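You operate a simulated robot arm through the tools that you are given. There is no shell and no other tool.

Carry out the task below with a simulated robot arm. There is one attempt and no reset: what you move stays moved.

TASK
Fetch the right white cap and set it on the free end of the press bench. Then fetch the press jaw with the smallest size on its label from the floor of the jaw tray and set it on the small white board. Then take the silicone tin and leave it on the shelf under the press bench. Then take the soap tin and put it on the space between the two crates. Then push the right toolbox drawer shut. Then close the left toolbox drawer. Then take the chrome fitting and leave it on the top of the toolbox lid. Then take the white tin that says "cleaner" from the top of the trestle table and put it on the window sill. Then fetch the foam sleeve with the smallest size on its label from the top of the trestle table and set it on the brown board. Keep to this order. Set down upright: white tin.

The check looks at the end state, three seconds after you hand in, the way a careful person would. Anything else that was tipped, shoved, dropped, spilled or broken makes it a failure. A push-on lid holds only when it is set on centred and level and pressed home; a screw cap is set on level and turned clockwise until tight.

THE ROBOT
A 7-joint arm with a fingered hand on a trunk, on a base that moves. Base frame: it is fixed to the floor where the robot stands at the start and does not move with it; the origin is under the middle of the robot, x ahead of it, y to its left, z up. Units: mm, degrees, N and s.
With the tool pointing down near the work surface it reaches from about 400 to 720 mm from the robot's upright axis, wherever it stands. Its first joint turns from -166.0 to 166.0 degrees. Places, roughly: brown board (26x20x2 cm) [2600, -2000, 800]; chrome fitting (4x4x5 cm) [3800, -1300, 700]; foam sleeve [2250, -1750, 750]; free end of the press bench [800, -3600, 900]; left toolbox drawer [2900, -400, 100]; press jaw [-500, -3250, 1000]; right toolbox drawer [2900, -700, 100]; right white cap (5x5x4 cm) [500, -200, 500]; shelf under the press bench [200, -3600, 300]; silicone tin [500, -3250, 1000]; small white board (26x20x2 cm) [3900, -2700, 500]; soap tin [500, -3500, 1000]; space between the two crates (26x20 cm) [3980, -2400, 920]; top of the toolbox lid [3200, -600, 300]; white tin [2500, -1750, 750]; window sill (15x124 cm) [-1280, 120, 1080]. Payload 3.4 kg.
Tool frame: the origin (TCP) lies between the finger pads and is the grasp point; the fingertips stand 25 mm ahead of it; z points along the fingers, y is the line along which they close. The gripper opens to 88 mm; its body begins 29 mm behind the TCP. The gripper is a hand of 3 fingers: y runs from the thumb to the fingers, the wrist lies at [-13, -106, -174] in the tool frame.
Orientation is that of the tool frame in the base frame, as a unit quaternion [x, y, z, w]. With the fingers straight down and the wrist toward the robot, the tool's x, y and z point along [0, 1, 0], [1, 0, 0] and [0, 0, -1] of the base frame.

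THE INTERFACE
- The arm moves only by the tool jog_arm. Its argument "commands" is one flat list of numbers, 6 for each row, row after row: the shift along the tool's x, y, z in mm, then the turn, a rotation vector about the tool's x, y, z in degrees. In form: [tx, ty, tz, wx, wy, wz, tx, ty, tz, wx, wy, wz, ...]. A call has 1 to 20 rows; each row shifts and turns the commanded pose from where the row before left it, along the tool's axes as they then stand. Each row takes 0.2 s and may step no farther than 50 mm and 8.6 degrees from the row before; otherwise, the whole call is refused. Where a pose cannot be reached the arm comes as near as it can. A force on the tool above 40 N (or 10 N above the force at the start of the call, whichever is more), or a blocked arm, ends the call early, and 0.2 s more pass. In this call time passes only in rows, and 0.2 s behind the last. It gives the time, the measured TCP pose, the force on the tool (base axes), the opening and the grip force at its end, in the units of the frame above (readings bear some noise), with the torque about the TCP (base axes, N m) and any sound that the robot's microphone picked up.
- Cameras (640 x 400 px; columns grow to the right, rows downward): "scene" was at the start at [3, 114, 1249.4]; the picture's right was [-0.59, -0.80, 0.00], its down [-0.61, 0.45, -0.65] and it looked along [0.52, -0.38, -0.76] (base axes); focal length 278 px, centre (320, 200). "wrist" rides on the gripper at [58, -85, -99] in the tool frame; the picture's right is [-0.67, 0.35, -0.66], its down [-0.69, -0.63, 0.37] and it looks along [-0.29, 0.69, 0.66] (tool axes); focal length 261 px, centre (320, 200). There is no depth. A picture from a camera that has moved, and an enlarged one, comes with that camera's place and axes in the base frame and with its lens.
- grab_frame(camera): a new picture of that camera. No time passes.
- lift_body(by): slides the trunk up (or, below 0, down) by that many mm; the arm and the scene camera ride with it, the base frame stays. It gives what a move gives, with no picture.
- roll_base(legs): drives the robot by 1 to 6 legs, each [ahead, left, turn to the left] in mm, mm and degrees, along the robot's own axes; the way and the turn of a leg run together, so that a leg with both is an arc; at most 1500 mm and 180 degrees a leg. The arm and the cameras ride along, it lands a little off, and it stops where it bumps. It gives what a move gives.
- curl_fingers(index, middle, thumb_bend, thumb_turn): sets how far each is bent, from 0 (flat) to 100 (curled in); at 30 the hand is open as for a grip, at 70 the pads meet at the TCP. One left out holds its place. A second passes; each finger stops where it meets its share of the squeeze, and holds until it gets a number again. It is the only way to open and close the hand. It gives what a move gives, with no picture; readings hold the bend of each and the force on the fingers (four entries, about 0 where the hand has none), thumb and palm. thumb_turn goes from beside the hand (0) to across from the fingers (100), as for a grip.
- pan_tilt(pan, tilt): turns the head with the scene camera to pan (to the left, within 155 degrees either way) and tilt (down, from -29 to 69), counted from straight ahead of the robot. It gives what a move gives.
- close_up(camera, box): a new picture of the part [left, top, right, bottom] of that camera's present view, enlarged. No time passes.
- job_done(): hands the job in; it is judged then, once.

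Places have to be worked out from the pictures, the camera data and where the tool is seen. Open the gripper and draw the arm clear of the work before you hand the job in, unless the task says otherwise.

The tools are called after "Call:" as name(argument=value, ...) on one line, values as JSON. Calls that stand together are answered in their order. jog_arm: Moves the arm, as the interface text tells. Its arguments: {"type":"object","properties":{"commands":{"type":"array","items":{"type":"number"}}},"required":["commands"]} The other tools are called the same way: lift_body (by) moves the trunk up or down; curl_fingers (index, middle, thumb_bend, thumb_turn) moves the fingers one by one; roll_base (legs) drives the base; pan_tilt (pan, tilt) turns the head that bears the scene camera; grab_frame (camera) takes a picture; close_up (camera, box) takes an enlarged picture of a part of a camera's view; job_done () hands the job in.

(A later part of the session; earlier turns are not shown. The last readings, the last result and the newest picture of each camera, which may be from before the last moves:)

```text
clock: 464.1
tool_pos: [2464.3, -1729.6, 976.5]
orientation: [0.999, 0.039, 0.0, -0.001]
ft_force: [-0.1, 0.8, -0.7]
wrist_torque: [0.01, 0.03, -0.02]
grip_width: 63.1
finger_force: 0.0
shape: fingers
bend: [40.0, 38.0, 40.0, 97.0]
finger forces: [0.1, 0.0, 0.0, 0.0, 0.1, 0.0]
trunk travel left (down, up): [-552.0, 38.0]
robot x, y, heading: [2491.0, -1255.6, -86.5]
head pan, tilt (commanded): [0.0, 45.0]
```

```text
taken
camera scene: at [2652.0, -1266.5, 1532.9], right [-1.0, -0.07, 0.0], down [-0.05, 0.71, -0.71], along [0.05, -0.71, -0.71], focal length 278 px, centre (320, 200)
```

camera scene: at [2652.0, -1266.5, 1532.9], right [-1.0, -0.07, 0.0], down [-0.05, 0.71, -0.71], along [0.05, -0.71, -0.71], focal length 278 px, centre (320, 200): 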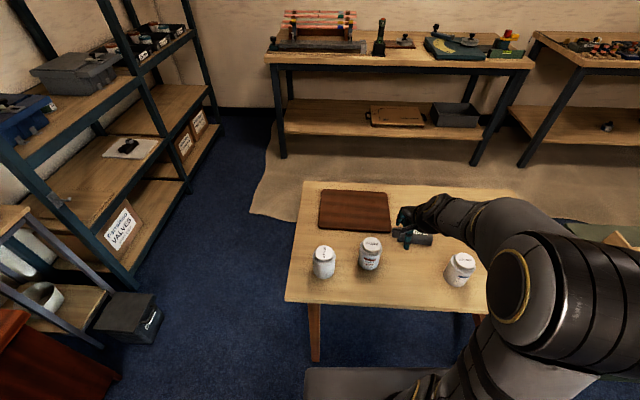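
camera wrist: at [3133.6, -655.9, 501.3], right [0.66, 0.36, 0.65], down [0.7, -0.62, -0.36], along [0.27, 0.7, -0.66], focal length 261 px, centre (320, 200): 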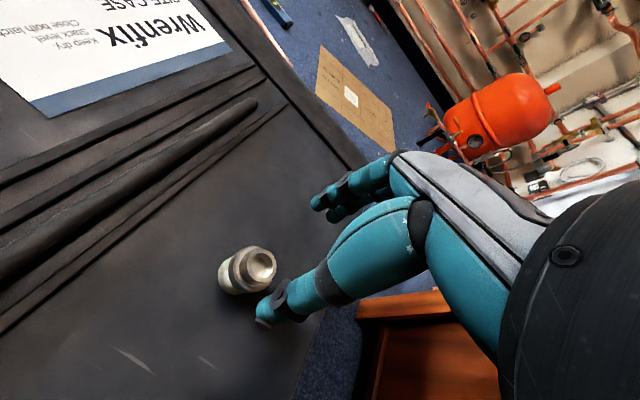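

Three white tins stand on the table, plus the brown board and foam sleeves. I zoom to read labels.

Call:
close_up(camera="scene", box=[300, 220, 400, 290])

Call:
close_up(camera="scene", box=[390, 210, 490, 290])

Call:
grab_frame(camera="wrist")

```text
5.71 times, centred on (350, 255) of scene
camera zoom: at [2652.0, -1266.5, 1532.9], right [-1.0, -0.07, 0.0], down [-0.05, 0.71, -0.71], along [0.05, -0.71, -0.71], focal length 1590 px, centre (149, -114)
```

zoom: 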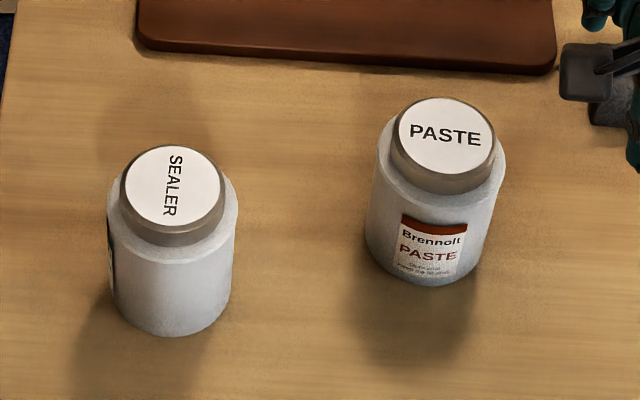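

```text
5.00 times, centred on (440, 250) of scene
camera zoom: at [2652.0, -1266.5, 1532.9], right [-1.0, -0.07, 0.0], down [-0.05, 0.71, -0.71], along [0.05, -0.71, -0.71], focal length 1391 px, centre (-280, -50)
```

zoom: 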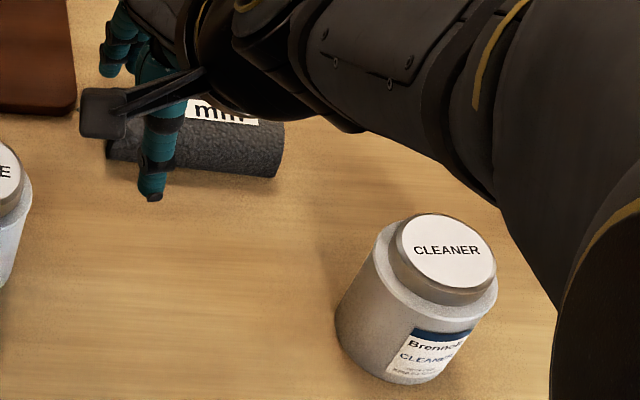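

```text
taken
camera wrist: at [2515.2, -1640.1, 1076.3], right [-0.64, -0.4, 0.66], down [-0.73, 0.57, -0.36], along [-0.23, -0.71, -0.66], focal length 261 px, centre (320, 200)
```

wrist: 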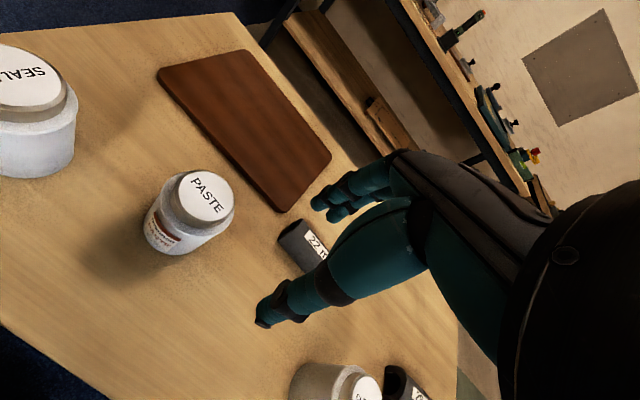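

The cleaner tin is the one at the right (west) end of the table. I retract the arm to see everything around it.

Call:
jog_arm(commands=[-40, -20, -10, 0, 0, 0, -40, -20, -10, 0, 0, 0, -40, -20, 0, 0, 0, 0, -40, -20, 0, 0, 0, 0])

Call:
roll_base(legs=[[0, 0, -3.5]])

Call:
grab_frame(camera="scene")

Call:
close_up(camera="scene", box=[290, 170, 540, 320])

```text
clock: 465.1
tool_pos: [2296.0, -1662.9, 996.4]
orientation: [0.999, 0.039, 0.0, -0.001]
ft_force: [-0.5, -0.2, 0.2]
wrist_torque: [0.0, -0.01, 0.02]
grip_width: 63.4
finger_force: 0.0
shape: fingers
bend: [40.0, 38.0, 40.0, 97.0]
finger forces: [0.1, 0.1, 0.0, 0.0, 0.0, 0.0]
trunk travel left (down, up): [-552.0, 38.0]
robot x, y, heading: [2491.9, -1260.2, -86.1]
head pan, tilt (commanded): [0.0, 45.0]
```

```text
clock: 466.0
tool_pos: [2273.4, -1649.5, 995.8]
orientation: [1.0, 0.008, 0.0, -0.001]
ft_force: [0.1, -0.3, 0.4]
wrist_torque: [0.02, 0.02, 0.01]
grip_width: 63.2
finger_force: 0.0
shape: fingers
bend: [40.0, 38.0, 40.0, 97.0]
finger forces: [0.1, 0.1, 0.1, 0.0, 0.0, 0.0]
trunk travel left (down, up): [-552.0, 38.0]
robot x, y, heading: [2494.5, -1258.6, -90.0]
head pan, tilt (commanded): [0.0, 45.0]
```

```text
taken
camera scene: at [2651.0, -1276.2, 1532.9], right [-1.0, 0.0, 0.0], down [0.0, 0.71, -0.71], along [0.0, -0.71, -0.71], focal length 278 px, centre (320, 200)
```

scene: 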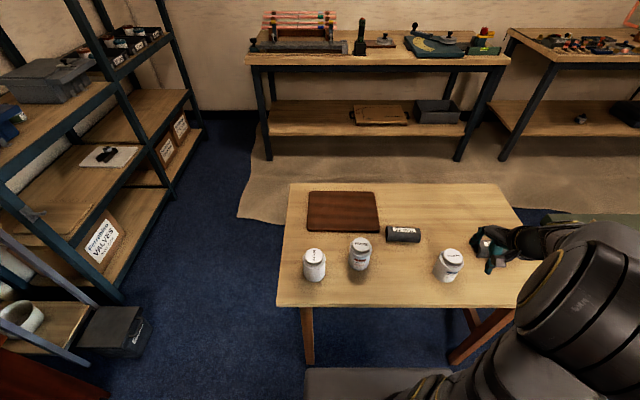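

```text
2.56 times, centred on (415, 245) of scene
camera zoom: at [2651.0, -1276.2, 1532.9], right [-1.0, 0.0, 0.0], down [0.0, 0.71, -0.71], along [0.0, -0.71, -0.71], focal length 712 px, centre (77, 85)
```

zoom: 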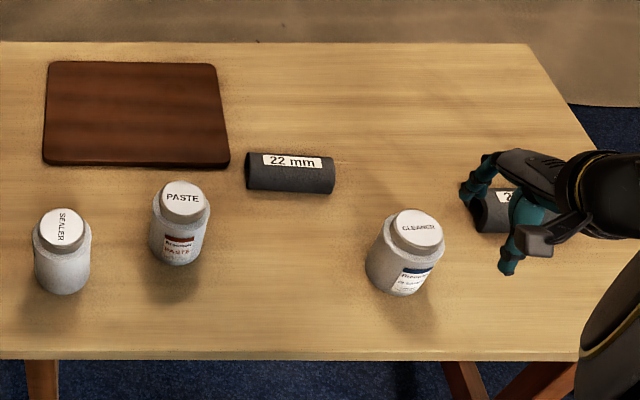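

The three tins read SEALER, PASTE and CLEANER; the cleaner stands at ≈[2256, -1738], z 750–830. I will use the same pitched side grip. First I reposition the base and centre the hand.

Call:
roll_base(legs=[[-150, -190, 0]])

Call:
jog_arm(commands=[40, 20, 0, 0, 0, 0, 40, 20, 0, 0, 0, 0, 40, 20, 0, 0, 0, 0, 40, 20, 0, 0, 0, 0, 20, 20, 0, 0, 0, 0])

Call:
jog_arm(commands=[0, 0, 0, 0, 0, -8.5, 0, 0, 0, 0, 0, -8.5, 0, 0, 0, 0, 0, -8.5, 0, 0, 0, 0, 0, -8.5, 0, 0, 0, 0, 0, -8.5, 0, 0, 0, 0, 0, -8.5, 0, 0, 0, 0, 0, -8.5, 0, 0, 0, 0, 0, -8.5, 0, 0, 0, 0, 0, -8.5, 0, 0, 0, 0, 0, -8.5, 0, 0, 0, 0, 0, -5.0])

Call:
jog_arm(commands=[0, 0, 0, 0, -7.5, 0, 0, 0, 0, 0, -7.5, 0, 0, 0, 0, 0, -7.5, 0, 0, 0, 0, 0, -7.5, 0, 0, 0, 0, 0, -7.5, 0, 0, 0, 0, 0, -7.5, 0, 0, 0, 0, 0, -7.5, 0, 0, 0, 0, 0, -7.5, 0])

Call:
grab_frame(camera="scene")

```text
clock: 467.8
tool_pos: [2084.6, -1499.9, 997.0]
orientation: [1.0, 0.011, 0.0, 0.0]
ft_force: [-1.3, 0.1, 0.6]
wrist_torque: [0.03, 0.01, 0.06]
grip_width: 63.2
finger_force: 0.0
shape: fingers
bend: [40.0, 38.0, 40.0, 97.0]
finger forces: [0.1, 0.0, 0.1, 0.0, 0.0, 0.0]
trunk travel left (down, up): [-552.0, 38.0]
robot x, y, heading: [2299.1, -1104.5, -89.5]
head pan, tilt (commanded): [0.0, 45.0]
```

```text
clock: 468.9
tool_pos: [2265.8, -1594.9, 995.9]
orientation: [1.0, 0.012, 0.0, -0.001]
ft_force: [0.5, 0.3, -1.5]
wrist_torque: [-0.02, -0.01, 0.0]
grip_width: 63.2
finger_force: 0.0
shape: fingers
bend: [40.0, 38.0, 40.0, 97.0]
finger forces: [0.0, 0.1, 0.1, 0.0, 0.0, 0.0]
trunk travel left (down, up): [-552.0, 38.0]
robot x, y, heading: [2298.6, -1102.8, -89.6]
head pan, tilt (commanded): [0.0, 45.0]
```

```text
clock: 471.4
tool_pos: [2268.3, -1595.9, 996.7]
orientation: [0.698, 0.716, 0.0, 0.0]
ft_force: [-0.3, 0.0, 0.3]
wrist_torque: [0.0, -0.01, 0.01]
grip_width: 63.2
finger_force: 0.1
shape: fingers
bend: [40.0, 38.0, 40.0, 97.0]
finger forces: [0.0, 0.1, 0.0, 0.0, 0.0, 0.0]
trunk travel left (down, up): [-552.0, 38.0]
robot x, y, heading: [2301.4, -1103.3, -89.5]
head pan, tilt (commanded): [0.0, 45.0]
```

```text
clock: 473.1
tool_pos: [2266.6, -1594.9, 996.9]
orientation: [0.604, 0.62, -0.35, 0.357]
ft_force: [-0.6, 0.0, 0.2]
wrist_torque: [-0.02, 0.0, 0.0]
grip_width: 63.2
finger_force: 0.1
shape: fingers
bend: [40.0, 38.0, 40.0, 97.0]
finger forces: [0.1, 0.0, 0.0, 0.0, 0.1, 0.0]
out of reach, approached as far as the arm can: row 6
trunk travel left (down, up): [-552.0, 38.0]
robot x, y, heading: [2302.6, -1110.7, -89.5]
head pan, tilt (commanded): [0.0, 45.0]
```

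```text
taken
camera scene: at [2460.2, -1124.4, 1533.0], right [-1.0, -0.01, 0.0], down [-0.01, 0.71, -0.71], along [0.01, -0.71, -0.71], focal length 278 px, centre (320, 200)
```

scene: 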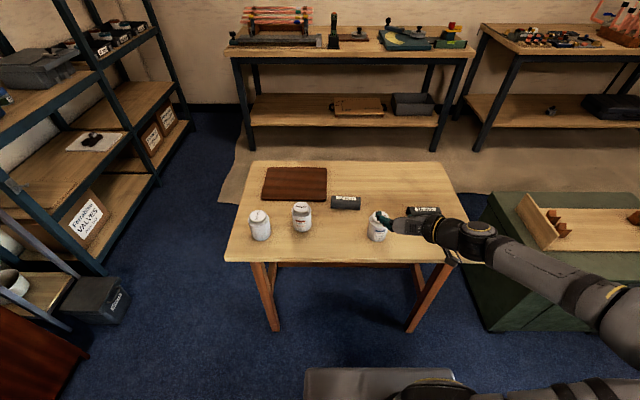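

The pitched pose is reached. I lower the trunk (compensating with the arm) to bring the hand to table height, and open the fingers.

Call:
jog_arm(commands=[-43, 0, -25, 0, 0, 0, -43, 0, -25, 0, 0, 0])

Call:
lift_body(by=-240)

Call:
curl_fingers(index=24, middle=24, thumb_bend=24)

Call:
close_up(camera="scene", box=[300, 130, 480, 270])

Call:
grab_frame(camera="wrist")

```text
clock: 473.8
tool_pos: [2265.9, -1596.3, 1095.8]
orientation: [0.606, 0.62, -0.35, 0.355]
ft_force: [-0.5, 1.2, 0.2]
wrist_torque: [0.03, 0.0, 0.03]
grip_width: 63.0
finger_force: 0.1
shape: fingers
bend: [40.0, 38.0, 40.0, 97.0]
finger forces: [0.0, 0.0, 0.0, 0.0, 0.0, 0.0]
trunk travel left (down, up): [-552.0, 38.0]
robot x, y, heading: [2297.7, -1108.3, -89.4]
head pan, tilt (commanded): [0.0, 45.0]
```

```text
clock: 476.2
tool_pos: [2265.4, -1596.1, 854.8]
orientation: [0.606, 0.62, -0.349, 0.357]
ft_force: [0.9, 0.2, 0.7]
wrist_torque: [-0.02, -0.01, 0.01]
grip_width: 63.1
finger_force: 0.0
shape: fingers
bend: [40.0, 38.0, 40.0, 97.0]
finger forces: [0.1, 0.1, 0.1, 0.0, 0.0, 0.1]
trunk travel left (down, up): [-312.0, 278.0]
robot x, y, heading: [2300.3, -1106.7, -89.4]
head pan, tilt (commanded): [0.0, 45.0]
```

```text
clock: 477.2
tool_pos: [2266.0, -1595.3, 854.8]
orientation: [0.606, 0.619, -0.349, 0.357]
ft_force: [-0.4, -0.3, -1.2]
wrist_torque: [-0.03, 0.02, 0.02]
grip_width: 95.9
finger_force: 0.0
shape: fingers
bend: [24.0, 24.0, 24.0, 97.0]
finger forces: [0.0, 0.0, 0.0, 0.0, 0.1, 0.0]
trunk travel left (down, up): [-312.0, 278.0]
robot x, y, heading: [2301.4, -1103.9, -89.5]
head pan, tilt (commanded): [0.0, 45.0]
```

```text
2.86 times, centred on (390, 200) of scene
camera zoom: at [2460.6, -1124.2, 1292.9], right [-1.0, -0.01, 0.0], down [-0.01, 0.71, -0.71], along [0.01, -0.71, -0.71], focal length 795 px, centre (120, 200)
```

zoom: 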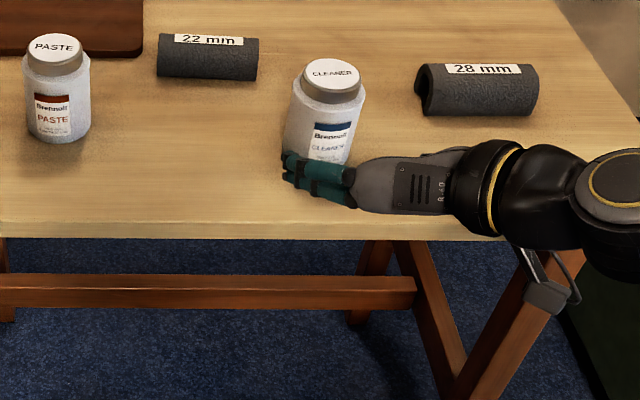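

```text
taken
camera wrist: at [2178.4, -1482.6, 855.2], right [0.34, 0.24, 0.91], down [-0.61, -0.67, 0.41], along [0.71, -0.7, -0.09], focal length 261 px, centre (320, 200)
```

wrist: 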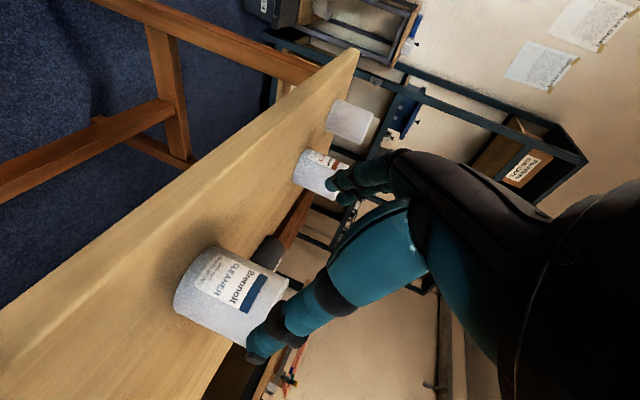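

Labels confirm: CLEANER tin at ≈[2268, -1735] (z 753–860), and foam sleeves 22 mm and 28 mm. I advance to the standoff in front of the tin.

Call:
jog_arm(commands=[-8.6, 0.5, 28.7, 0, 0, 0, -8.6, 0.5, 28.8, 0, 0, 0])

Call:
close_up(camera="scene", box=[300, 130, 480, 270])

Call:
grab_frame(camera="wrist")

```text
clock: 477.9
tool_pos: [2267.6, -1654.5, 838.6]
orientation: [0.606, 0.62, -0.349, 0.356]
ft_force: [-0.9, 1.0, 0.4]
wrist_torque: [0.0, -0.01, 0.0]
grip_width: 96.0
finger_force: 0.0
shape: fingers
bend: [24.0, 24.0, 24.0, 97.0]
finger forces: [0.0, 0.1, 0.1, 0.0, 0.0, 0.0]
trunk travel left (down, up): [-312.0, 278.0]
robot x, y, heading: [2302.8, -1106.7, -89.5]
head pan, tilt (commanded): [0.0, 45.0]
```

```text
2.86 times, centred on (390, 200) of scene
camera zoom: at [2460.6, -1124.1, 1292.9], right [-1.0, -0.01, 0.0], down [-0.01, 0.71, -0.71], along [0.01, -0.71, -0.71], focal length 795 px, centre (120, 200)
```

zoom: 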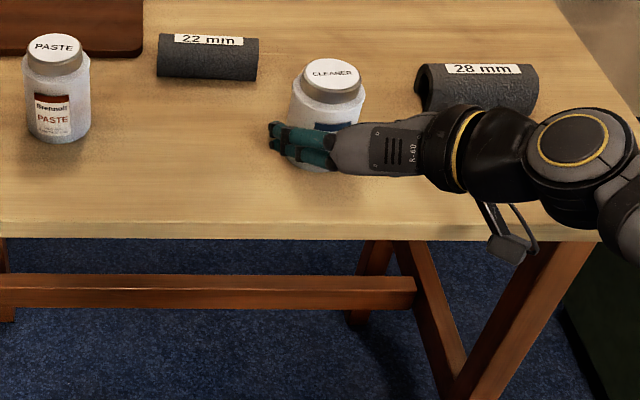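

```text
taken
camera wrist: at [2179.7, -1540.4, 839.4], right [0.34, 0.24, 0.91], down [-0.61, -0.67, 0.41], along [0.71, -0.7, -0.09], focal length 261 px, centre (320, 200)
```

wrist: 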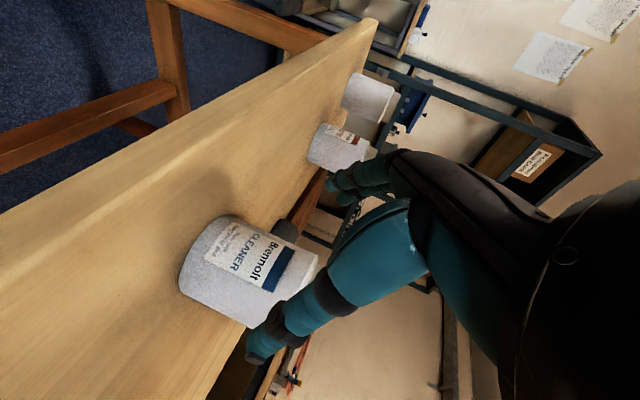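

The tin's base shows at ≈[2271, -1735]. I shift 3 mm and advance 75 mm along the fingers in stages.

Call:
jog_arm(commands=[0, 2, 20, 0, 0, 0, 0, 1, 20, 0, 0, 0])

Call:
close_up(camera="scene", box=[330, 130, 450, 230])

Call:
jog_arm(commands=[0, 0, 18, 0, 0, 0, 0, 0, 14, 0, 0, 0])

Call:
close_up(camera="scene", box=[330, 130, 450, 230])

Call:
grab_frame(camera="wrist")

```text
clock: 478.4
tool_pos: [2272.7, -1689.6, 819.9]
orientation: [0.605, 0.62, -0.348, 0.357]
ft_force: [-0.3, -0.5, 0.4]
wrist_torque: [-0.01, 0.0, 0.02]
grip_width: 96.0
finger_force: 0.1
shape: fingers
bend: [24.0, 24.0, 24.0, 97.0]
finger forces: [0.0, 0.0, 0.1, 0.0, 0.1, 0.0]
trunk travel left (down, up): [-312.0, 278.0]
robot x, y, heading: [2302.1, -1107.1, -89.3]
head pan, tilt (commanded): [0.0, 45.0]
```

```text
4.00 times, centred on (390, 180) of scene
camera zoom: at [2460.6, -1124.1, 1292.9], right [-1.0, -0.01, 0.0], down [-0.01, 0.71, -0.71], along [0.01, -0.71, -0.71], focal length 1113 px, centre (40, 280)
```

zoom: 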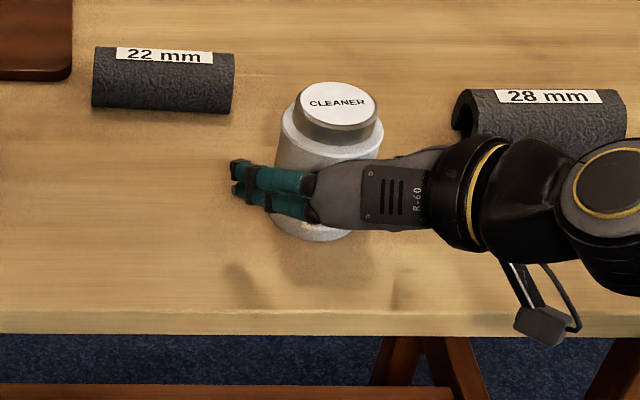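

```text
clock: 479.1
tool_pos: [2272.1, -1715.4, 803.7]
orientation: [0.606, 0.62, -0.349, 0.357]
ft_force: [0.9, 0.4, 0.3]
wrist_torque: [0.02, -0.01, -0.01]
grip_width: 95.7
finger_force: 0.1
shape: fingers
bend: [24.0, 24.0, 24.0, 97.0]
finger forces: [0.1, 0.0, 0.0, 0.0, 0.1, 0.0]
trunk travel left (down, up): [-312.0, 278.0]
robot x, y, heading: [2303.8, -1108.1, -89.6]
head pan, tilt (commanded): [0.0, 45.0]
```

```text
4.00 times, centred on (390, 180) of scene
camera zoom: at [2460.5, -1124.1, 1292.9], right [-1.0, -0.01, 0.0], down [-0.01, 0.71, -0.71], along [0.01, -0.71, -0.71], focal length 1113 px, centre (40, 280)
```

zoom: 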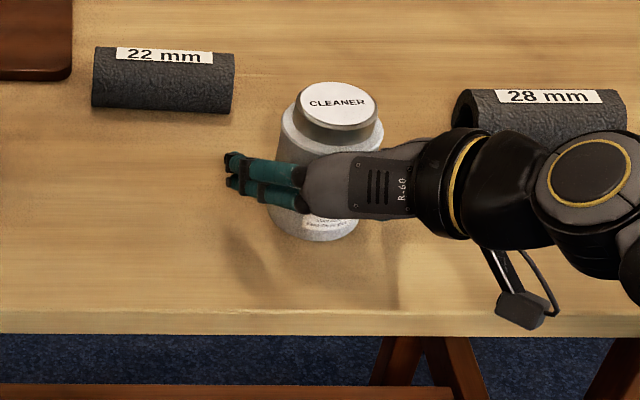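

```text
taken
camera wrist: at [2184.0, -1601.8, 804.9], right [0.34, 0.24, 0.91], down [-0.61, -0.67, 0.41], along [0.71, -0.7, -0.09], focal length 261 px, centre (320, 200)
```

wrist: 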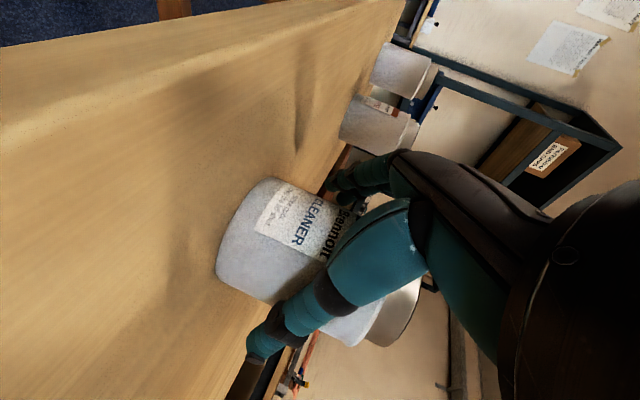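

I advance 9 mm more and close gently.

Call:
jog_arm(commands=[0, -2, 9, 0, 0, 0, 0, 0, 0, 0, 0, 0])

Call:
curl_fingers(index=35, middle=35, thumb_bend=35)

Call:
close_up(camera="scene", box=[330, 130, 450, 230])

Call:
curl_fingers(index=44, middle=44, thumb_bend=44)

Call:
close_up(camera="scene", box=[330, 130, 450, 230])

```text
clock: 479.6
tool_pos: [2270.2, -1724.5, 801.3]
orientation: [0.606, 0.619, -0.349, 0.357]
ft_force: [-0.1, 0.0, 0.3]
wrist_torque: [-0.04, 0.01, -0.02]
grip_width: 96.1
finger_force: 0.0
shape: fingers
bend: [24.0, 24.0, 24.0, 97.0]
finger forces: [0.1, 0.0, 0.0, 0.0, 0.0, 0.0]
trunk travel left (down, up): [-312.0, 278.0]
robot x, y, heading: [2302.0, -1104.5, -89.4]
head pan, tilt (commanded): [0.0, 45.0]
```

```text
clock: 480.6
tool_pos: [2270.1, -1724.2, 800.2]
orientation: [0.606, 0.619, -0.349, 0.357]
ft_force: [-0.5, -0.2, -0.5]
wrist_torque: [-0.01, -0.02, -0.02]
grip_width: 75.7
finger_force: 0.4
shape: fingers
bend: [35.0, 35.0, 34.0, 97.0]
finger forces: [0.1, 0.0, 0.0, 0.1, 1.0, 0.0]
trunk travel left (down, up): [-312.0, 278.0]
robot x, y, heading: [2301.7, -1107.1, -89.2]
head pan, tilt (commanded): [0.0, 45.0]
```

```text
4.00 times, centred on (390, 180) of scene
camera zoom: at [2460.4, -1124.2, 1292.9], right [-1.0, -0.01, 0.0], down [-0.01, 0.71, -0.71], along [0.01, -0.71, -0.71], focal length 1113 px, centre (40, 280)
```

zoom: 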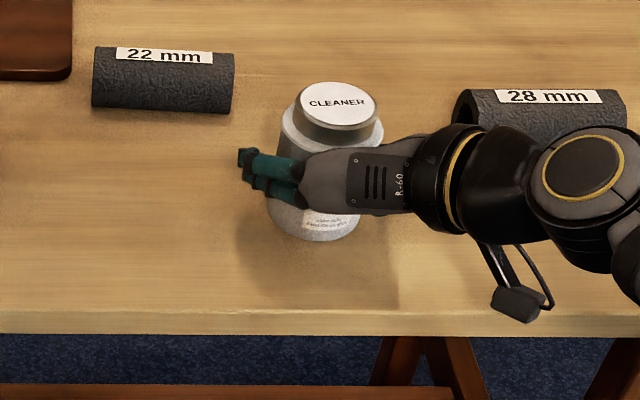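

```text
clock: 481.6
tool_pos: [2270.2, -1725.3, 801.1]
orientation: [0.605, 0.62, -0.35, 0.357]
ft_force: [-1.2, 0.1, 1.0]
wrist_torque: [-0.03, -0.02, -0.06]
grip_width: 66.1
finger_force: 5.2
shape: fingers
bend: [40.0, 44.0, 39.0, 97.0]
finger forces: [4.2, 0.0, 0.1, 0.0, 5.5, 0.0]
trunk travel left (down, up): [-312.0, 278.0]
robot x, y, heading: [2301.6, -1108.4, -89.5]
head pan, tilt (commanded): [0.0, 45.0]
```

```text
4.00 times, centred on (390, 180) of scene
camera zoom: at [2460.4, -1124.1, 1292.9], right [-1.0, -0.01, 0.0], down [-0.01, 0.71, -0.71], along [0.01, -0.71, -0.71], focal length 1113 px, centre (40, 280)
```

zoom: 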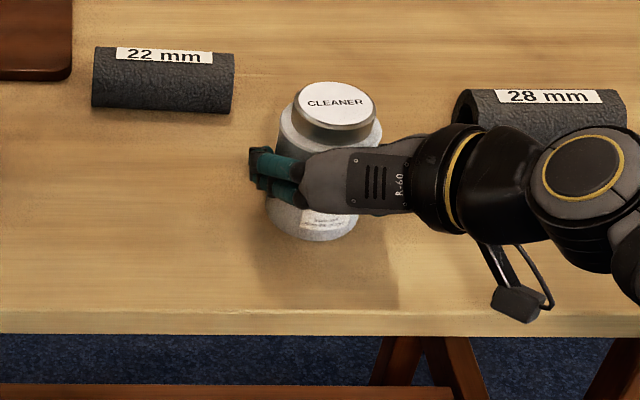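

Call:
curl_fingers(index=56, middle=62, thumb_bend=56)

Call:
jog_arm(commands=[-3.5, 0, -2, 0, 0, 0, -3.5, 0, -2, 0, 0, 0])

Call:
close_up(camera="scene", box=[330, 130, 450, 230])

Call:
grab_frame(camera="wrist")

```text
clock: 482.6
tool_pos: [2270.7, -1724.8, 800.7]
orientation: [0.605, 0.619, -0.349, 0.358]
ft_force: [1.7, 0.0, 2.7]
wrist_torque: [0.0, -0.03, 0.01]
grip_width: 61.9
finger_force: 18.8
shape: fingers
bend: [42.0, 52.0, 42.0, 97.0]
finger forces: [12.1, 7.8, 0.0, 0.0, 18.2, 0.0]
trunk travel left (down, up): [-312.0, 278.0]
robot x, y, heading: [2303.0, -1103.8, -89.4]
head pan, tilt (commanded): [0.0, 45.0]
```

```text
clock: 483.2
tool_pos: [2271.5, -1724.4, 808.3]
orientation: [0.606, 0.619, -0.349, 0.357]
ft_force: [-0.4, 1.9, -2.6]
wrist_torque: [0.02, 0.01, 0.01]
grip_width: 61.9
finger_force: 18.7
shape: fingers
bend: [43.0, 53.0, 42.0, 95.0]
finger forces: [11.2, 7.3, 0.0, 0.0, 19.4, 0.1]
trunk travel left (down, up): [-312.0, 278.0]
robot x, y, heading: [2296.8, -1108.1, -89.5]
head pan, tilt (commanded): [0.0, 45.0]
```

```text
4.00 times, centred on (390, 180) of scene
camera zoom: at [2460.5, -1124.5, 1292.8], right [-1.0, -0.01, 0.0], down [-0.01, 0.71, -0.71], along [0.01, -0.71, -0.71], focal length 1113 px, centre (40, 280)
```

zoom: 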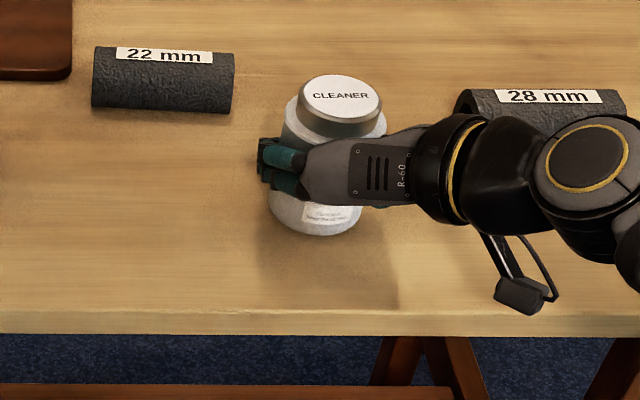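

```text
taken
camera wrist: at [2183.1, -1610.6, 808.3], right [0.34, 0.24, 0.91], down [-0.61, -0.67, 0.41], along [0.71, -0.7, -0.09], focal length 261 px, centre (320, 200)
```

wrist: 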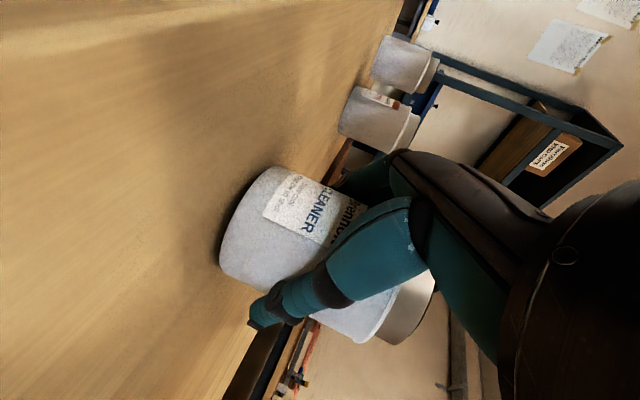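

The cleaner tin is firmly held and level (bottom 48 mm below the TCP). I lift it clear, draw back, and back away from the table.

Call:
jog_arm(commands=[-34.6, 0, -20, 0, 0, 0, -34.6, 0, -20, 0, 0, 0, -34.6, 0, -20, 0, 0, 0, 18.8, 1, -32.4, 0, 0, 0, 18.8, 1, -32.4, 0, 0, 0, 18.8, 1, -32.4, 0, 0, 0])

Call:
roll_base(legs=[[-200, 0, 0], [0, 0, -90.5]])

Call:
pan_tilt(pan=0, tilt=35)

Call:
grab_frame(camera="scene")

Call:
pan_tilt(pan=-60, tilt=35)

Call:
grab_frame(camera="scene")

```text
clock: 484.6
tool_pos: [2270.8, -1612.1, 928.7]
orientation: [0.605, 0.62, -0.35, 0.356]
ft_force: [0.1, 0.0, -2.6]
wrist_torque: [0.05, -0.02, 0.02]
grip_width: 61.6
finger_force: 19.1
shape: fingers
bend: [43.0, 53.0, 42.0, 95.0]
finger forces: [11.2, 7.5, 0.0, 0.1, 19.3, 0.0]
trunk travel left (down, up): [-312.0, 278.0]
robot x, y, heading: [2303.1, -1106.7, -89.4]
head pan, tilt (commanded): [0.0, 45.0]
```

```text
clock: 490.1
tool_pos: [1792.5, -877.3, 929.3]
orientation: [0.866, 0.012, -0.499, 0.006]
ft_force: [0.0, -0.8, -3.2]
wrist_torque: [-0.04, 0.0, -0.01]
grip_width: 61.4
finger_force: 18.5
shape: fingers
bend: [43.0, 53.0, 42.0, 95.0]
finger forces: [10.8, 7.9, 0.0, 0.0, 18.9, 0.0]
trunk travel left (down, up): [-312.0, 278.0]
robot x, y, heading: [2300.3, -903.7, -179.3]
head pan, tilt (commanded): [0.0, 45.0]
```

```text
clock: 490.8
tool_pos: [1794.5, -876.0, 928.3]
orientation: [0.867, 0.012, -0.499, 0.007]
ft_force: [-0.5, 0.3, -2.9]
wrist_torque: [0.0, -0.02, -0.03]
grip_width: 61.3
finger_force: 18.8
shape: fingers
bend: [43.0, 53.0, 42.0, 95.0]
finger forces: [10.8, 7.7, 0.0, 0.0, 18.9, 0.0]
trunk travel left (down, up): [-312.0, 278.0]
robot x, y, heading: [2298.6, -903.0, -179.2]
head pan, tilt (commanded): [0.0, 35.0]
```

```text
taken
camera scene: at [2274.6, -1060.3, 1307.6], right [-0.02, 1.0, 0.0], down [0.57, 0.01, -0.82], along [-0.82, -0.01, -0.57], focal length 278 px, centre (320, 200)
```

scene: 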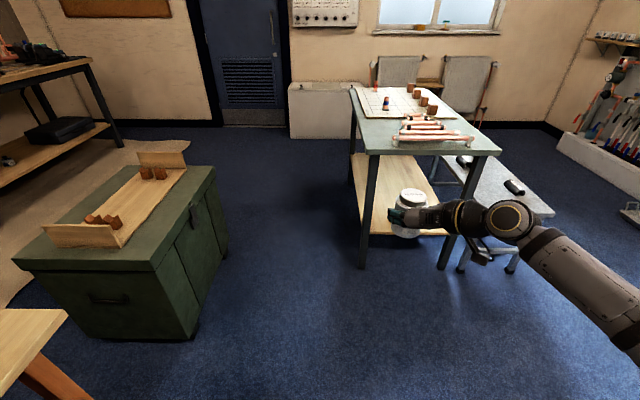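

```text
clock: 492.1
tool_pos: [1794.5, -875.2, 929.7]
orientation: [0.866, 0.012, -0.499, 0.007]
ft_force: [0.0, 0.2, -2.8]
wrist_torque: [-0.03, -0.02, 0.03]
grip_width: 61.7
finger_force: 18.8
shape: fingers
bend: [43.0, 53.0, 42.0, 95.0]
finger forces: [10.8, 7.8, 0.0, 0.0, 18.9, 0.0]
trunk travel left (down, up): [-312.0, 278.0]
robot x, y, heading: [2300.8, -904.0, -179.2]
head pan, tilt (commanded): [-60.0, 35.0]
```

```text
taken
camera scene: at [2317.4, -983.4, 1307.7], right [0.86, 0.51, 0.0], down [0.29, -0.49, -0.82], along [-0.42, 0.7, -0.57], focal length 278 px, centre (320, 200)
```

scene: 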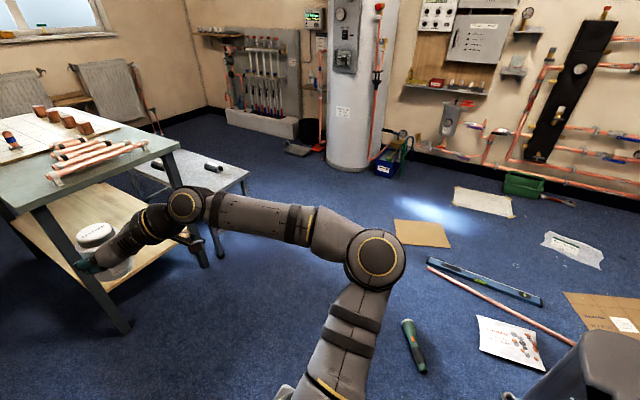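

The way is clear. I drive west to x≈1880, north past the table, then diagonally to y≈480 and west toward the window.

Call:
roll_base(legs=[[0, 0, -0.8], [420, 0, 0], [0, -844, 0], [290, -540, 0]])

Call:
pan_tilt(pan=0, tilt=25)

Call:
grab_frame(camera="scene")

```text
clock: 502.1
tool_pos: [1089.9, 522.5, 929.4]
orientation: [0.866, 0.005, -0.499, 0.002]
ft_force: [-0.5, -0.2, -3.2]
wrist_torque: [-0.02, -0.03, 0.0]
grip_width: 61.6
finger_force: 19.5
shape: fingers
bend: [43.0, 53.0, 42.0, 95.0]
finger forces: [10.8, 7.9, 0.1, 0.0, 18.9, 0.0]
trunk travel left (down, up): [-312.0, 278.0]
robot x, y, heading: [1598.7, 488.4, 179.9]
head pan, tilt (commanded): [-60.0, 35.0]
```

```text
clock: 503.4
tool_pos: [1089.8, 523.7, 929.9]
orientation: [0.867, 0.005, -0.499, 0.003]
ft_force: [0.1, 0.5, -2.2]
wrist_torque: [0.0, -0.03, -0.03]
grip_width: 61.5
finger_force: 18.6
shape: fingers
bend: [43.0, 53.0, 42.0, 95.0]
finger forces: [10.8, 8.0, 0.0, 0.0, 18.9, 0.1]
trunk travel left (down, up): [-312.0, 278.0]
robot x, y, heading: [1594.7, 485.2, 180.0]
head pan, tilt (commanded): [0.0, 25.0]
```

```text
taken
camera scene: at [1564.1, 331.4, 1323.5], right [0.0, 1.0, 0.0], down [0.42, 0.0, -0.91], along [-0.91, 0.0, -0.42], focal length 278 px, centre (320, 200)
```

scene: 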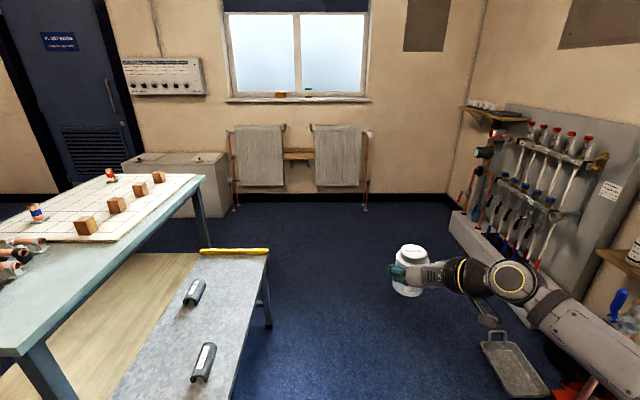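

The window sill is ahead (z≈1075, y -576…814), with a tray at y≈-45 and a small lamp at y≈224; the right part is free. I drive west and raise the trunk.

Call:
roll_base(legs=[[1200, 0, 0], [700, 0, 0]])

Call:
lift_body(by=265)

Call:
pan_tilt(pan=-10, tilt=30)

Call:
grab_frame(camera="scene")

Call:
close_up(camera="scene", box=[180, 130, 420, 280])

```text
clock: 513.0
tool_pos: [-810.2, 544.4, 928.8]
orientation: [0.867, 0.003, -0.499, 0.002]
ft_force: [0.0, -0.4, -2.1]
wrist_torque: [0.0, -0.03, 0.0]
grip_width: 61.2
finger_force: 18.9
shape: fingers
bend: [43.0, 53.0, 42.0, 95.0]
finger forces: [10.8, 7.9, 0.1, 0.0, 19.0, 0.0]
trunk travel left (down, up): [-312.0, 278.0]
robot x, y, heading: [-304.7, 506.8, 179.8]
head pan, tilt (commanded): [0.0, 25.0]
```

```text
clock: 515.7
tool_pos: [-810.7, 545.6, 1194.2]
orientation: [0.866, 0.003, -0.5, 0.002]
ft_force: [-0.1, 0.4, -3.4]
wrist_torque: [-0.04, -0.03, 0.03]
grip_width: 61.1
finger_force: 18.7
shape: fingers
bend: [43.0, 53.0, 42.0, 95.0]
finger forces: [10.8, 7.9, 0.0, 0.0, 18.9, 0.1]
trunk travel left (down, up): [-577.0, 13.0]
robot x, y, heading: [-304.3, 503.9, 179.5]
head pan, tilt (commanded): [0.0, 25.0]
```

```text
clock: 516.4
tool_pos: [-809.5, 544.9, 1194.2]
orientation: [0.866, 0.003, -0.499, 0.002]
ft_force: [1.0, -0.1, -3.0]
wrist_torque: [-0.04, -0.01, -0.02]
grip_width: 61.3
finger_force: 18.6
shape: fingers
bend: [43.0, 53.0, 42.0, 95.0]
finger forces: [10.7, 7.9, 0.1, 0.0, 18.8, 0.0]
trunk travel left (down, up): [-577.0, 13.0]
robot x, y, heading: [-307.3, 505.3, 179.6]
head pan, tilt (commanded): [-10.0, 30.0]
```

```text
taken
camera scene: at [-334.1, 366.3, 1580.5], right [0.18, 0.98, 0.0], down [0.49, -0.09, -0.87], along [-0.85, 0.16, -0.5], focal length 278 px, centre (320, 200)
```

scene: 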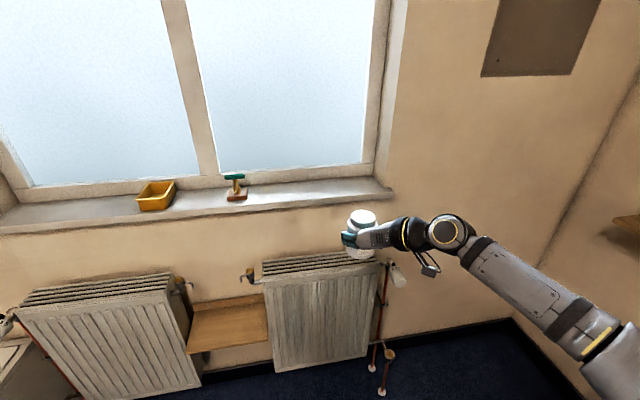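

```text
2.67 times, centred on (300, 205) of scene
camera zoom: at [-334.1, 366.3, 1580.5], right [0.18, 0.98, 0.0], down [0.49, -0.09, -0.87], along [-0.85, 0.16, -0.5], focal length 742 px, centre (373, 187)
```

zoom: 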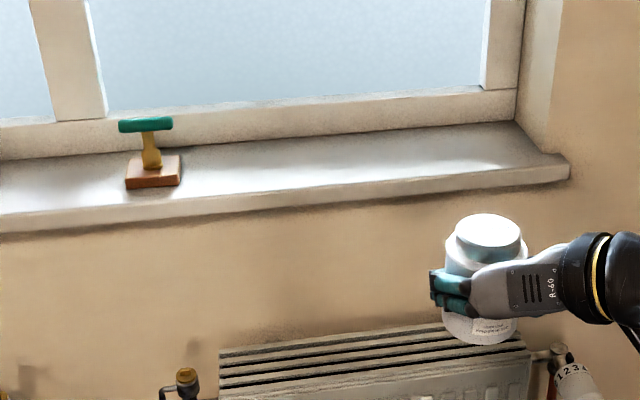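

Sill top front edge at x≈-1200, back at the window frame x≈-1350 (z≈1080). I aim the tin at [-1275, 520]. I drive 320 mm closer at safe height.

Call:
roll_base(legs=[[320, 0, 0]])

Call:
grab_frame(camera="scene")

Call:
close_up(camera="scene", box=[200, 150, 440, 300])

Call:
grab_frame(camera="wrist")

```text
clock: 518.5
tool_pos: [-1129.1, 551.3, 1193.8]
orientation: [0.867, 0.0, -0.498, 0.0]
ft_force: [0.1, 0.2, -2.3]
wrist_torque: [-0.01, 0.01, -0.04]
grip_width: 61.2
finger_force: 18.8
shape: fingers
bend: [43.0, 53.0, 42.0, 95.0]
finger forces: [10.8, 7.8, 0.1, 0.0, 18.8, 0.0]
trunk travel left (down, up): [-577.0, 13.0]
robot x, y, heading: [-624.5, 510.8, 179.5]
head pan, tilt (commanded): [-10.0, 30.0]
```

```text
taken
camera scene: at [-653.8, 369.9, 1580.5], right [0.19, 0.98, 0.0], down [0.49, -0.09, -0.87], along [-0.85, 0.16, -0.5], focal length 278 px, centre (320, 200)
```

scene: 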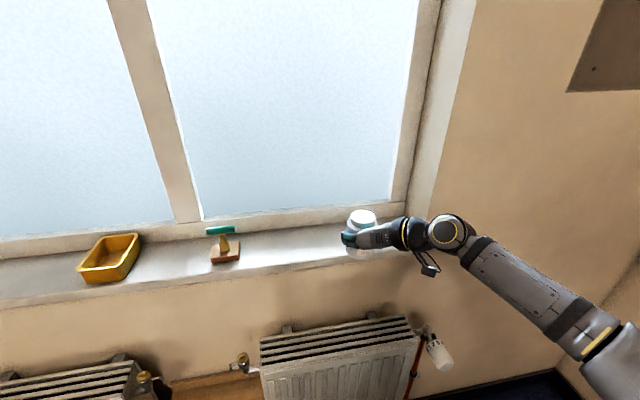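

```text
2.67 times, centred on (320, 225) of scene
camera zoom: at [-653.8, 369.9, 1580.5], right [0.19, 0.98, 0.0], down [0.49, -0.09, -0.87], along [-0.85, 0.16, -0.5], focal length 742 px, centre (320, 133)
```

zoom: 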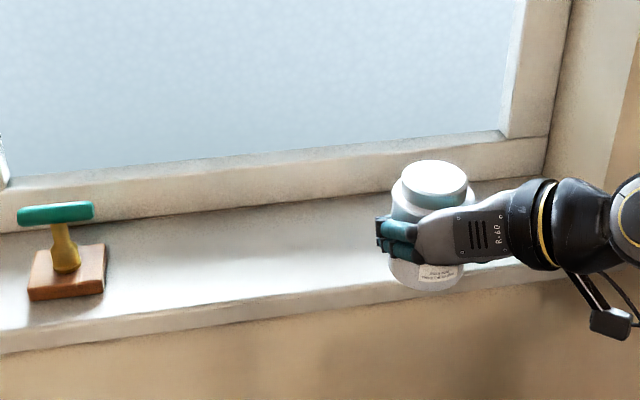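

```text
taken
camera wrist: at [-1013.5, 637.5, 1194.2], right [0.23, -0.35, 0.91], down [-0.66, 0.63, 0.41], along [-0.71, -0.69, -0.09], focal length 261 px, centre (320, 200)
```

wrist: 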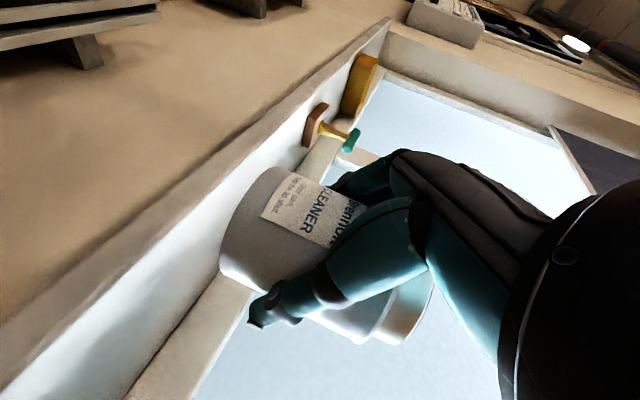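

The tin is right in front of the sill. I extend 135 mm forward at this height.

Call:
jog_arm(commands=[-17, 4, 29.1, 0, 0, 0, -17, 4, 29.1, 0, 0, 0, -17, 4, 29.1, 0, 0, 0, -17, 4, 29.1, 0, 0, 0])

Call:
close_up(camera="scene", box=[200, 130, 440, 280])

Call:
grab_frame(camera="wrist")

```text
clock: 519.5
tool_pos: [-1263.1, 534.3, 1194.6]
orientation: [0.867, 0.001, -0.498, -0.001]
ft_force: [-0.4, -0.4, -2.6]
wrist_torque: [-0.05, 0.0, -0.01]
grip_width: 61.2
finger_force: 19.4
shape: fingers
bend: [43.0, 53.0, 42.0, 95.0]
finger forces: [10.8, 7.9, 0.0, 0.0, 18.9, 0.1]
trunk travel left (down, up): [-577.0, 13.0]
robot x, y, heading: [-627.2, 511.2, 179.3]
head pan, tilt (commanded): [-10.0, 30.0]
```

```text
2.67 times, centred on (320, 205) of scene
camera zoom: at [-653.9, 369.6, 1580.4], right [0.19, 0.98, 0.0], down [0.49, -0.09, -0.87], along [-0.85, 0.16, -0.5], focal length 742 px, centre (320, 187)
```

zoom: 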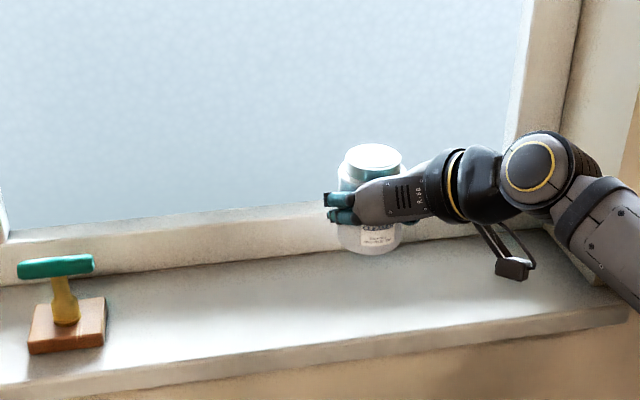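

```text
taken
camera wrist: at [-1147.7, 619.8, 1195.3], right [0.23, -0.35, 0.91], down [-0.66, 0.63, 0.41], along [-0.71, -0.69, -0.09], focal length 261 px, centre (320, 200)
```

wrist: 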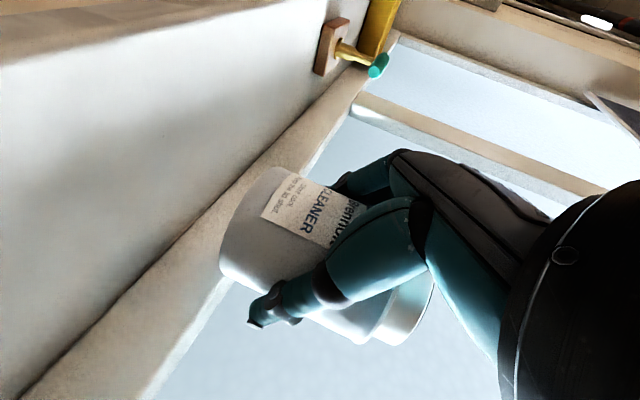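

The tin is above mid-sill. I lower it to just above the surface and then in small steps.

Call:
jog_arm(commands=[17.3, 0, 10, 0, 0, 0, 17.3, 0, 10, 0, 0, 0, 10.4, 0, 6, 0, 0, 0])

Call:
close_up(camera="scene", box=[200, 130, 440, 280])

Call:
jog_arm(commands=[2.6, 0, 1.5, 0, 0, 0, 2.6, 0, 1.5, 0, 0, 0])

Call:
jog_arm(commands=[2.6, 0, 1.5, 0, 0, 0])

```text
clock: 520.3
tool_pos: [-1260.4, 534.4, 1142.4]
orientation: [0.866, -0.001, -0.499, -0.001]
ft_force: [0.9, 0.3, -2.6]
wrist_torque: [-0.03, -0.04, 0.01]
grip_width: 61.1
finger_force: 18.9
shape: fingers
bend: [43.0, 53.0, 42.0, 95.0]
finger forces: [10.8, 7.9, 0.0, 0.0, 18.8, 0.0]
trunk travel left (down, up): [-577.0, 13.0]
robot x, y, heading: [-622.4, 506.9, 179.3]
head pan, tilt (commanded): [-10.0, 30.0]
```

```text
2.67 times, centred on (320, 205) of scene
camera zoom: at [-653.1, 370.0, 1580.5], right [0.19, 0.98, 0.0], down [0.49, -0.09, -0.87], along [-0.85, 0.16, -0.5], focal length 742 px, centre (320, 187)
```

zoom: 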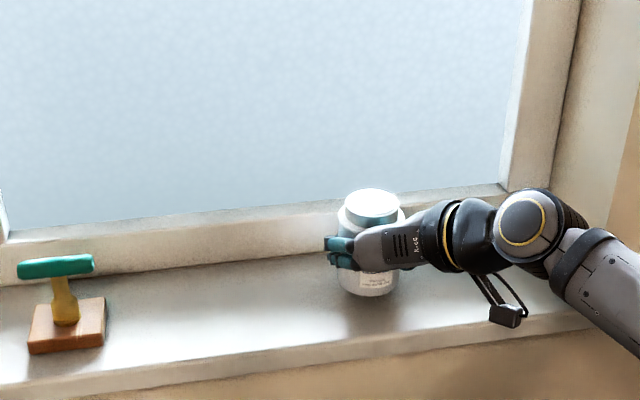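

```text
clock: 520.9
tool_pos: [-1262.4, 536.0, 1136.2]
orientation: [0.867, 0.0, -0.499, 0.0]
ft_force: [-0.8, 0.0, -2.7]
wrist_torque: [0.0, 0.0, 0.0]
grip_width: 61.2
finger_force: 18.7
shape: fingers
bend: [43.0, 53.0, 42.0, 95.0]
finger forces: [10.8, 7.9, 0.1, 0.1, 18.8, 0.1]
trunk travel left (down, up): [-577.0, 13.0]
robot x, y, heading: [-620.5, 509.3, 179.1]
head pan, tilt (commanded): [-10.0, 30.0]
```

```text
clock: 521.3
tool_pos: [-1263.3, 536.4, 1133.8]
orientation: [0.867, 0.0, -0.499, 0.001]
ft_force: [0.3, -1.1, -3.0]
wrist_torque: [-0.03, -0.01, 0.01]
grip_width: 61.2
finger_force: 18.6
shape: fingers
bend: [43.0, 53.0, 42.0, 95.0]
finger forces: [10.9, 7.9, 0.0, 0.0, 18.8, 0.0]
trunk travel left (down, up): [-577.0, 13.0]
robot x, y, heading: [-619.5, 513.0, 179.1]
head pan, tilt (commanded): [-10.0, 30.0]
```

Call:
jog_arm(commands=[2.2, 0, 1.2, 0, 0, 0, 0, 0, 0, 0, 0, 0])

Call:
jog_arm(commands=[2.2, 0, 1.2, 0, 0, 0, 0, 0, 0, 0, 0, 0])

Call:
jog_arm(commands=[2.2, 0, 1.2, 0, 0, 0, 0, 0, 0, 0, 0, 0])

```text
clock: 521.9
tool_pos: [-1262.1, 536.1, 1131.3]
orientation: [0.867, 0.0, -0.499, 0.001]
ft_force: [-0.2, -0.2, -2.4]
wrist_torque: [-0.02, 0.0, 0.01]
grip_width: 61.2
finger_force: 18.4
shape: fingers
bend: [43.0, 53.0, 42.0, 95.0]
finger forces: [10.8, 8.0, 0.0, 0.0, 18.9, 0.0]
trunk travel left (down, up): [-577.0, 13.0]
robot x, y, heading: [-621.1, 510.1, 179.3]
head pan, tilt (commanded): [-10.0, 30.0]
```

```text
clock: 522.5
tool_pos: [-1262.8, 537.1, 1128.0]
orientation: [0.867, -0.001, -0.499, 0.0]
ft_force: [0.1, 0.1, -2.8]
wrist_torque: [0.02, -0.02, -0.03]
grip_width: 61.0
finger_force: 18.6
shape: fingers
bend: [43.0, 53.0, 42.0, 95.0]
finger forces: [10.6, 7.9, 0.0, 0.0, 18.8, 0.0]
trunk travel left (down, up): [-577.0, 13.0]
robot x, y, heading: [-624.7, 508.1, 179.3]
head pan, tilt (commanded): [-10.0, 30.0]
```

```text
clock: 523.1
tool_pos: [-1262.2, 534.3, 1125.5]
orientation: [0.867, 0.0, -0.498, 0.0]
ft_force: [0.0, -0.3, -2.6]
wrist_torque: [0.0, -0.01, -0.01]
grip_width: 61.1
finger_force: 18.7
shape: fingers
bend: [43.0, 53.0, 42.0, 95.0]
finger forces: [10.6, 7.9, 0.0, 0.0, 18.8, 0.0]
trunk travel left (down, up): [-577.0, 13.0]
robot x, y, heading: [-620.2, 511.6, 179.3]
head pan, tilt (commanded): [-10.0, 30.0]
```

Call:
jog_arm(commands=[2.6, 0, 1.5, 0, 0, 0, 0, 0, 0, 0, 0, 0])

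Call:
jog_arm(commands=[2.6, 0, 1.5, 0, 0, 0, 0, 0, 0, 0, 0, 0])

Call:
close_up(camera="scene", box=[270, 170, 430, 280])

```text
clock: 523.7
tool_pos: [-1262.2, 536.6, 1124.3]
orientation: [0.867, 0.0, -0.499, 0.0]
ft_force: [-1.0, -0.9, 1.6]
wrist_torque: [0.03, 0.01, -0.02]
grip_width: 61.2
finger_force: 18.7
shape: fingers
bend: [43.0, 53.0, 42.0, 96.0]
finger forces: [10.9, 8.6, 0.1, 0.1, 18.8, 0.0]
trunk travel left (down, up): [-577.0, 13.0]
robot x, y, heading: [-621.3, 509.1, 179.2]
head pan, tilt (commanded): [-10.0, 30.0]
```

```text
clock: 524.3
tool_pos: [-1260.9, 535.5, 1122.0]
orientation: [0.866, -0.001, -0.5, 0.0]
ft_force: [-2.2, 0.3, 11.7]
wrist_torque: [-0.09, 0.07, -0.04]
grip_width: 61.1
finger_force: 19.4
shape: fingers
bend: [43.0, 53.0, 42.0, 97.0]
finger forces: [10.5, 9.0, 0.0, 0.1, 19.2, 0.1]
trunk travel left (down, up): [-577.0, 13.0]
robot x, y, heading: [-625.1, 510.6, 179.1]
head pan, tilt (commanded): [-10.0, 30.0]
```

```text
3.64 times, centred on (350, 225) of scene
camera zoom: at [-651.3, 369.8, 1580.7], right [0.19, 0.98, 0.0], down [0.49, -0.09, -0.87], along [-0.85, 0.16, -0.5], focal length 1012 px, centre (211, 109)
```

zoom: 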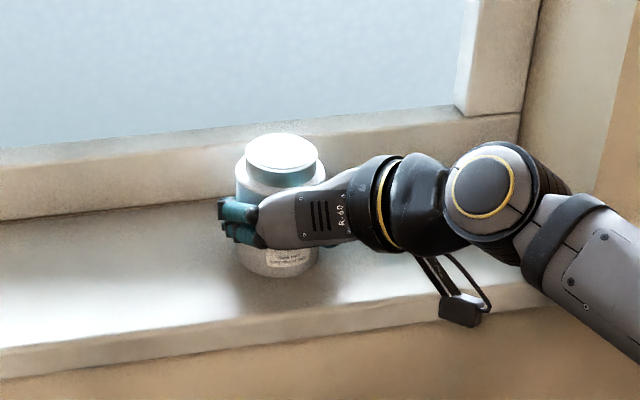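

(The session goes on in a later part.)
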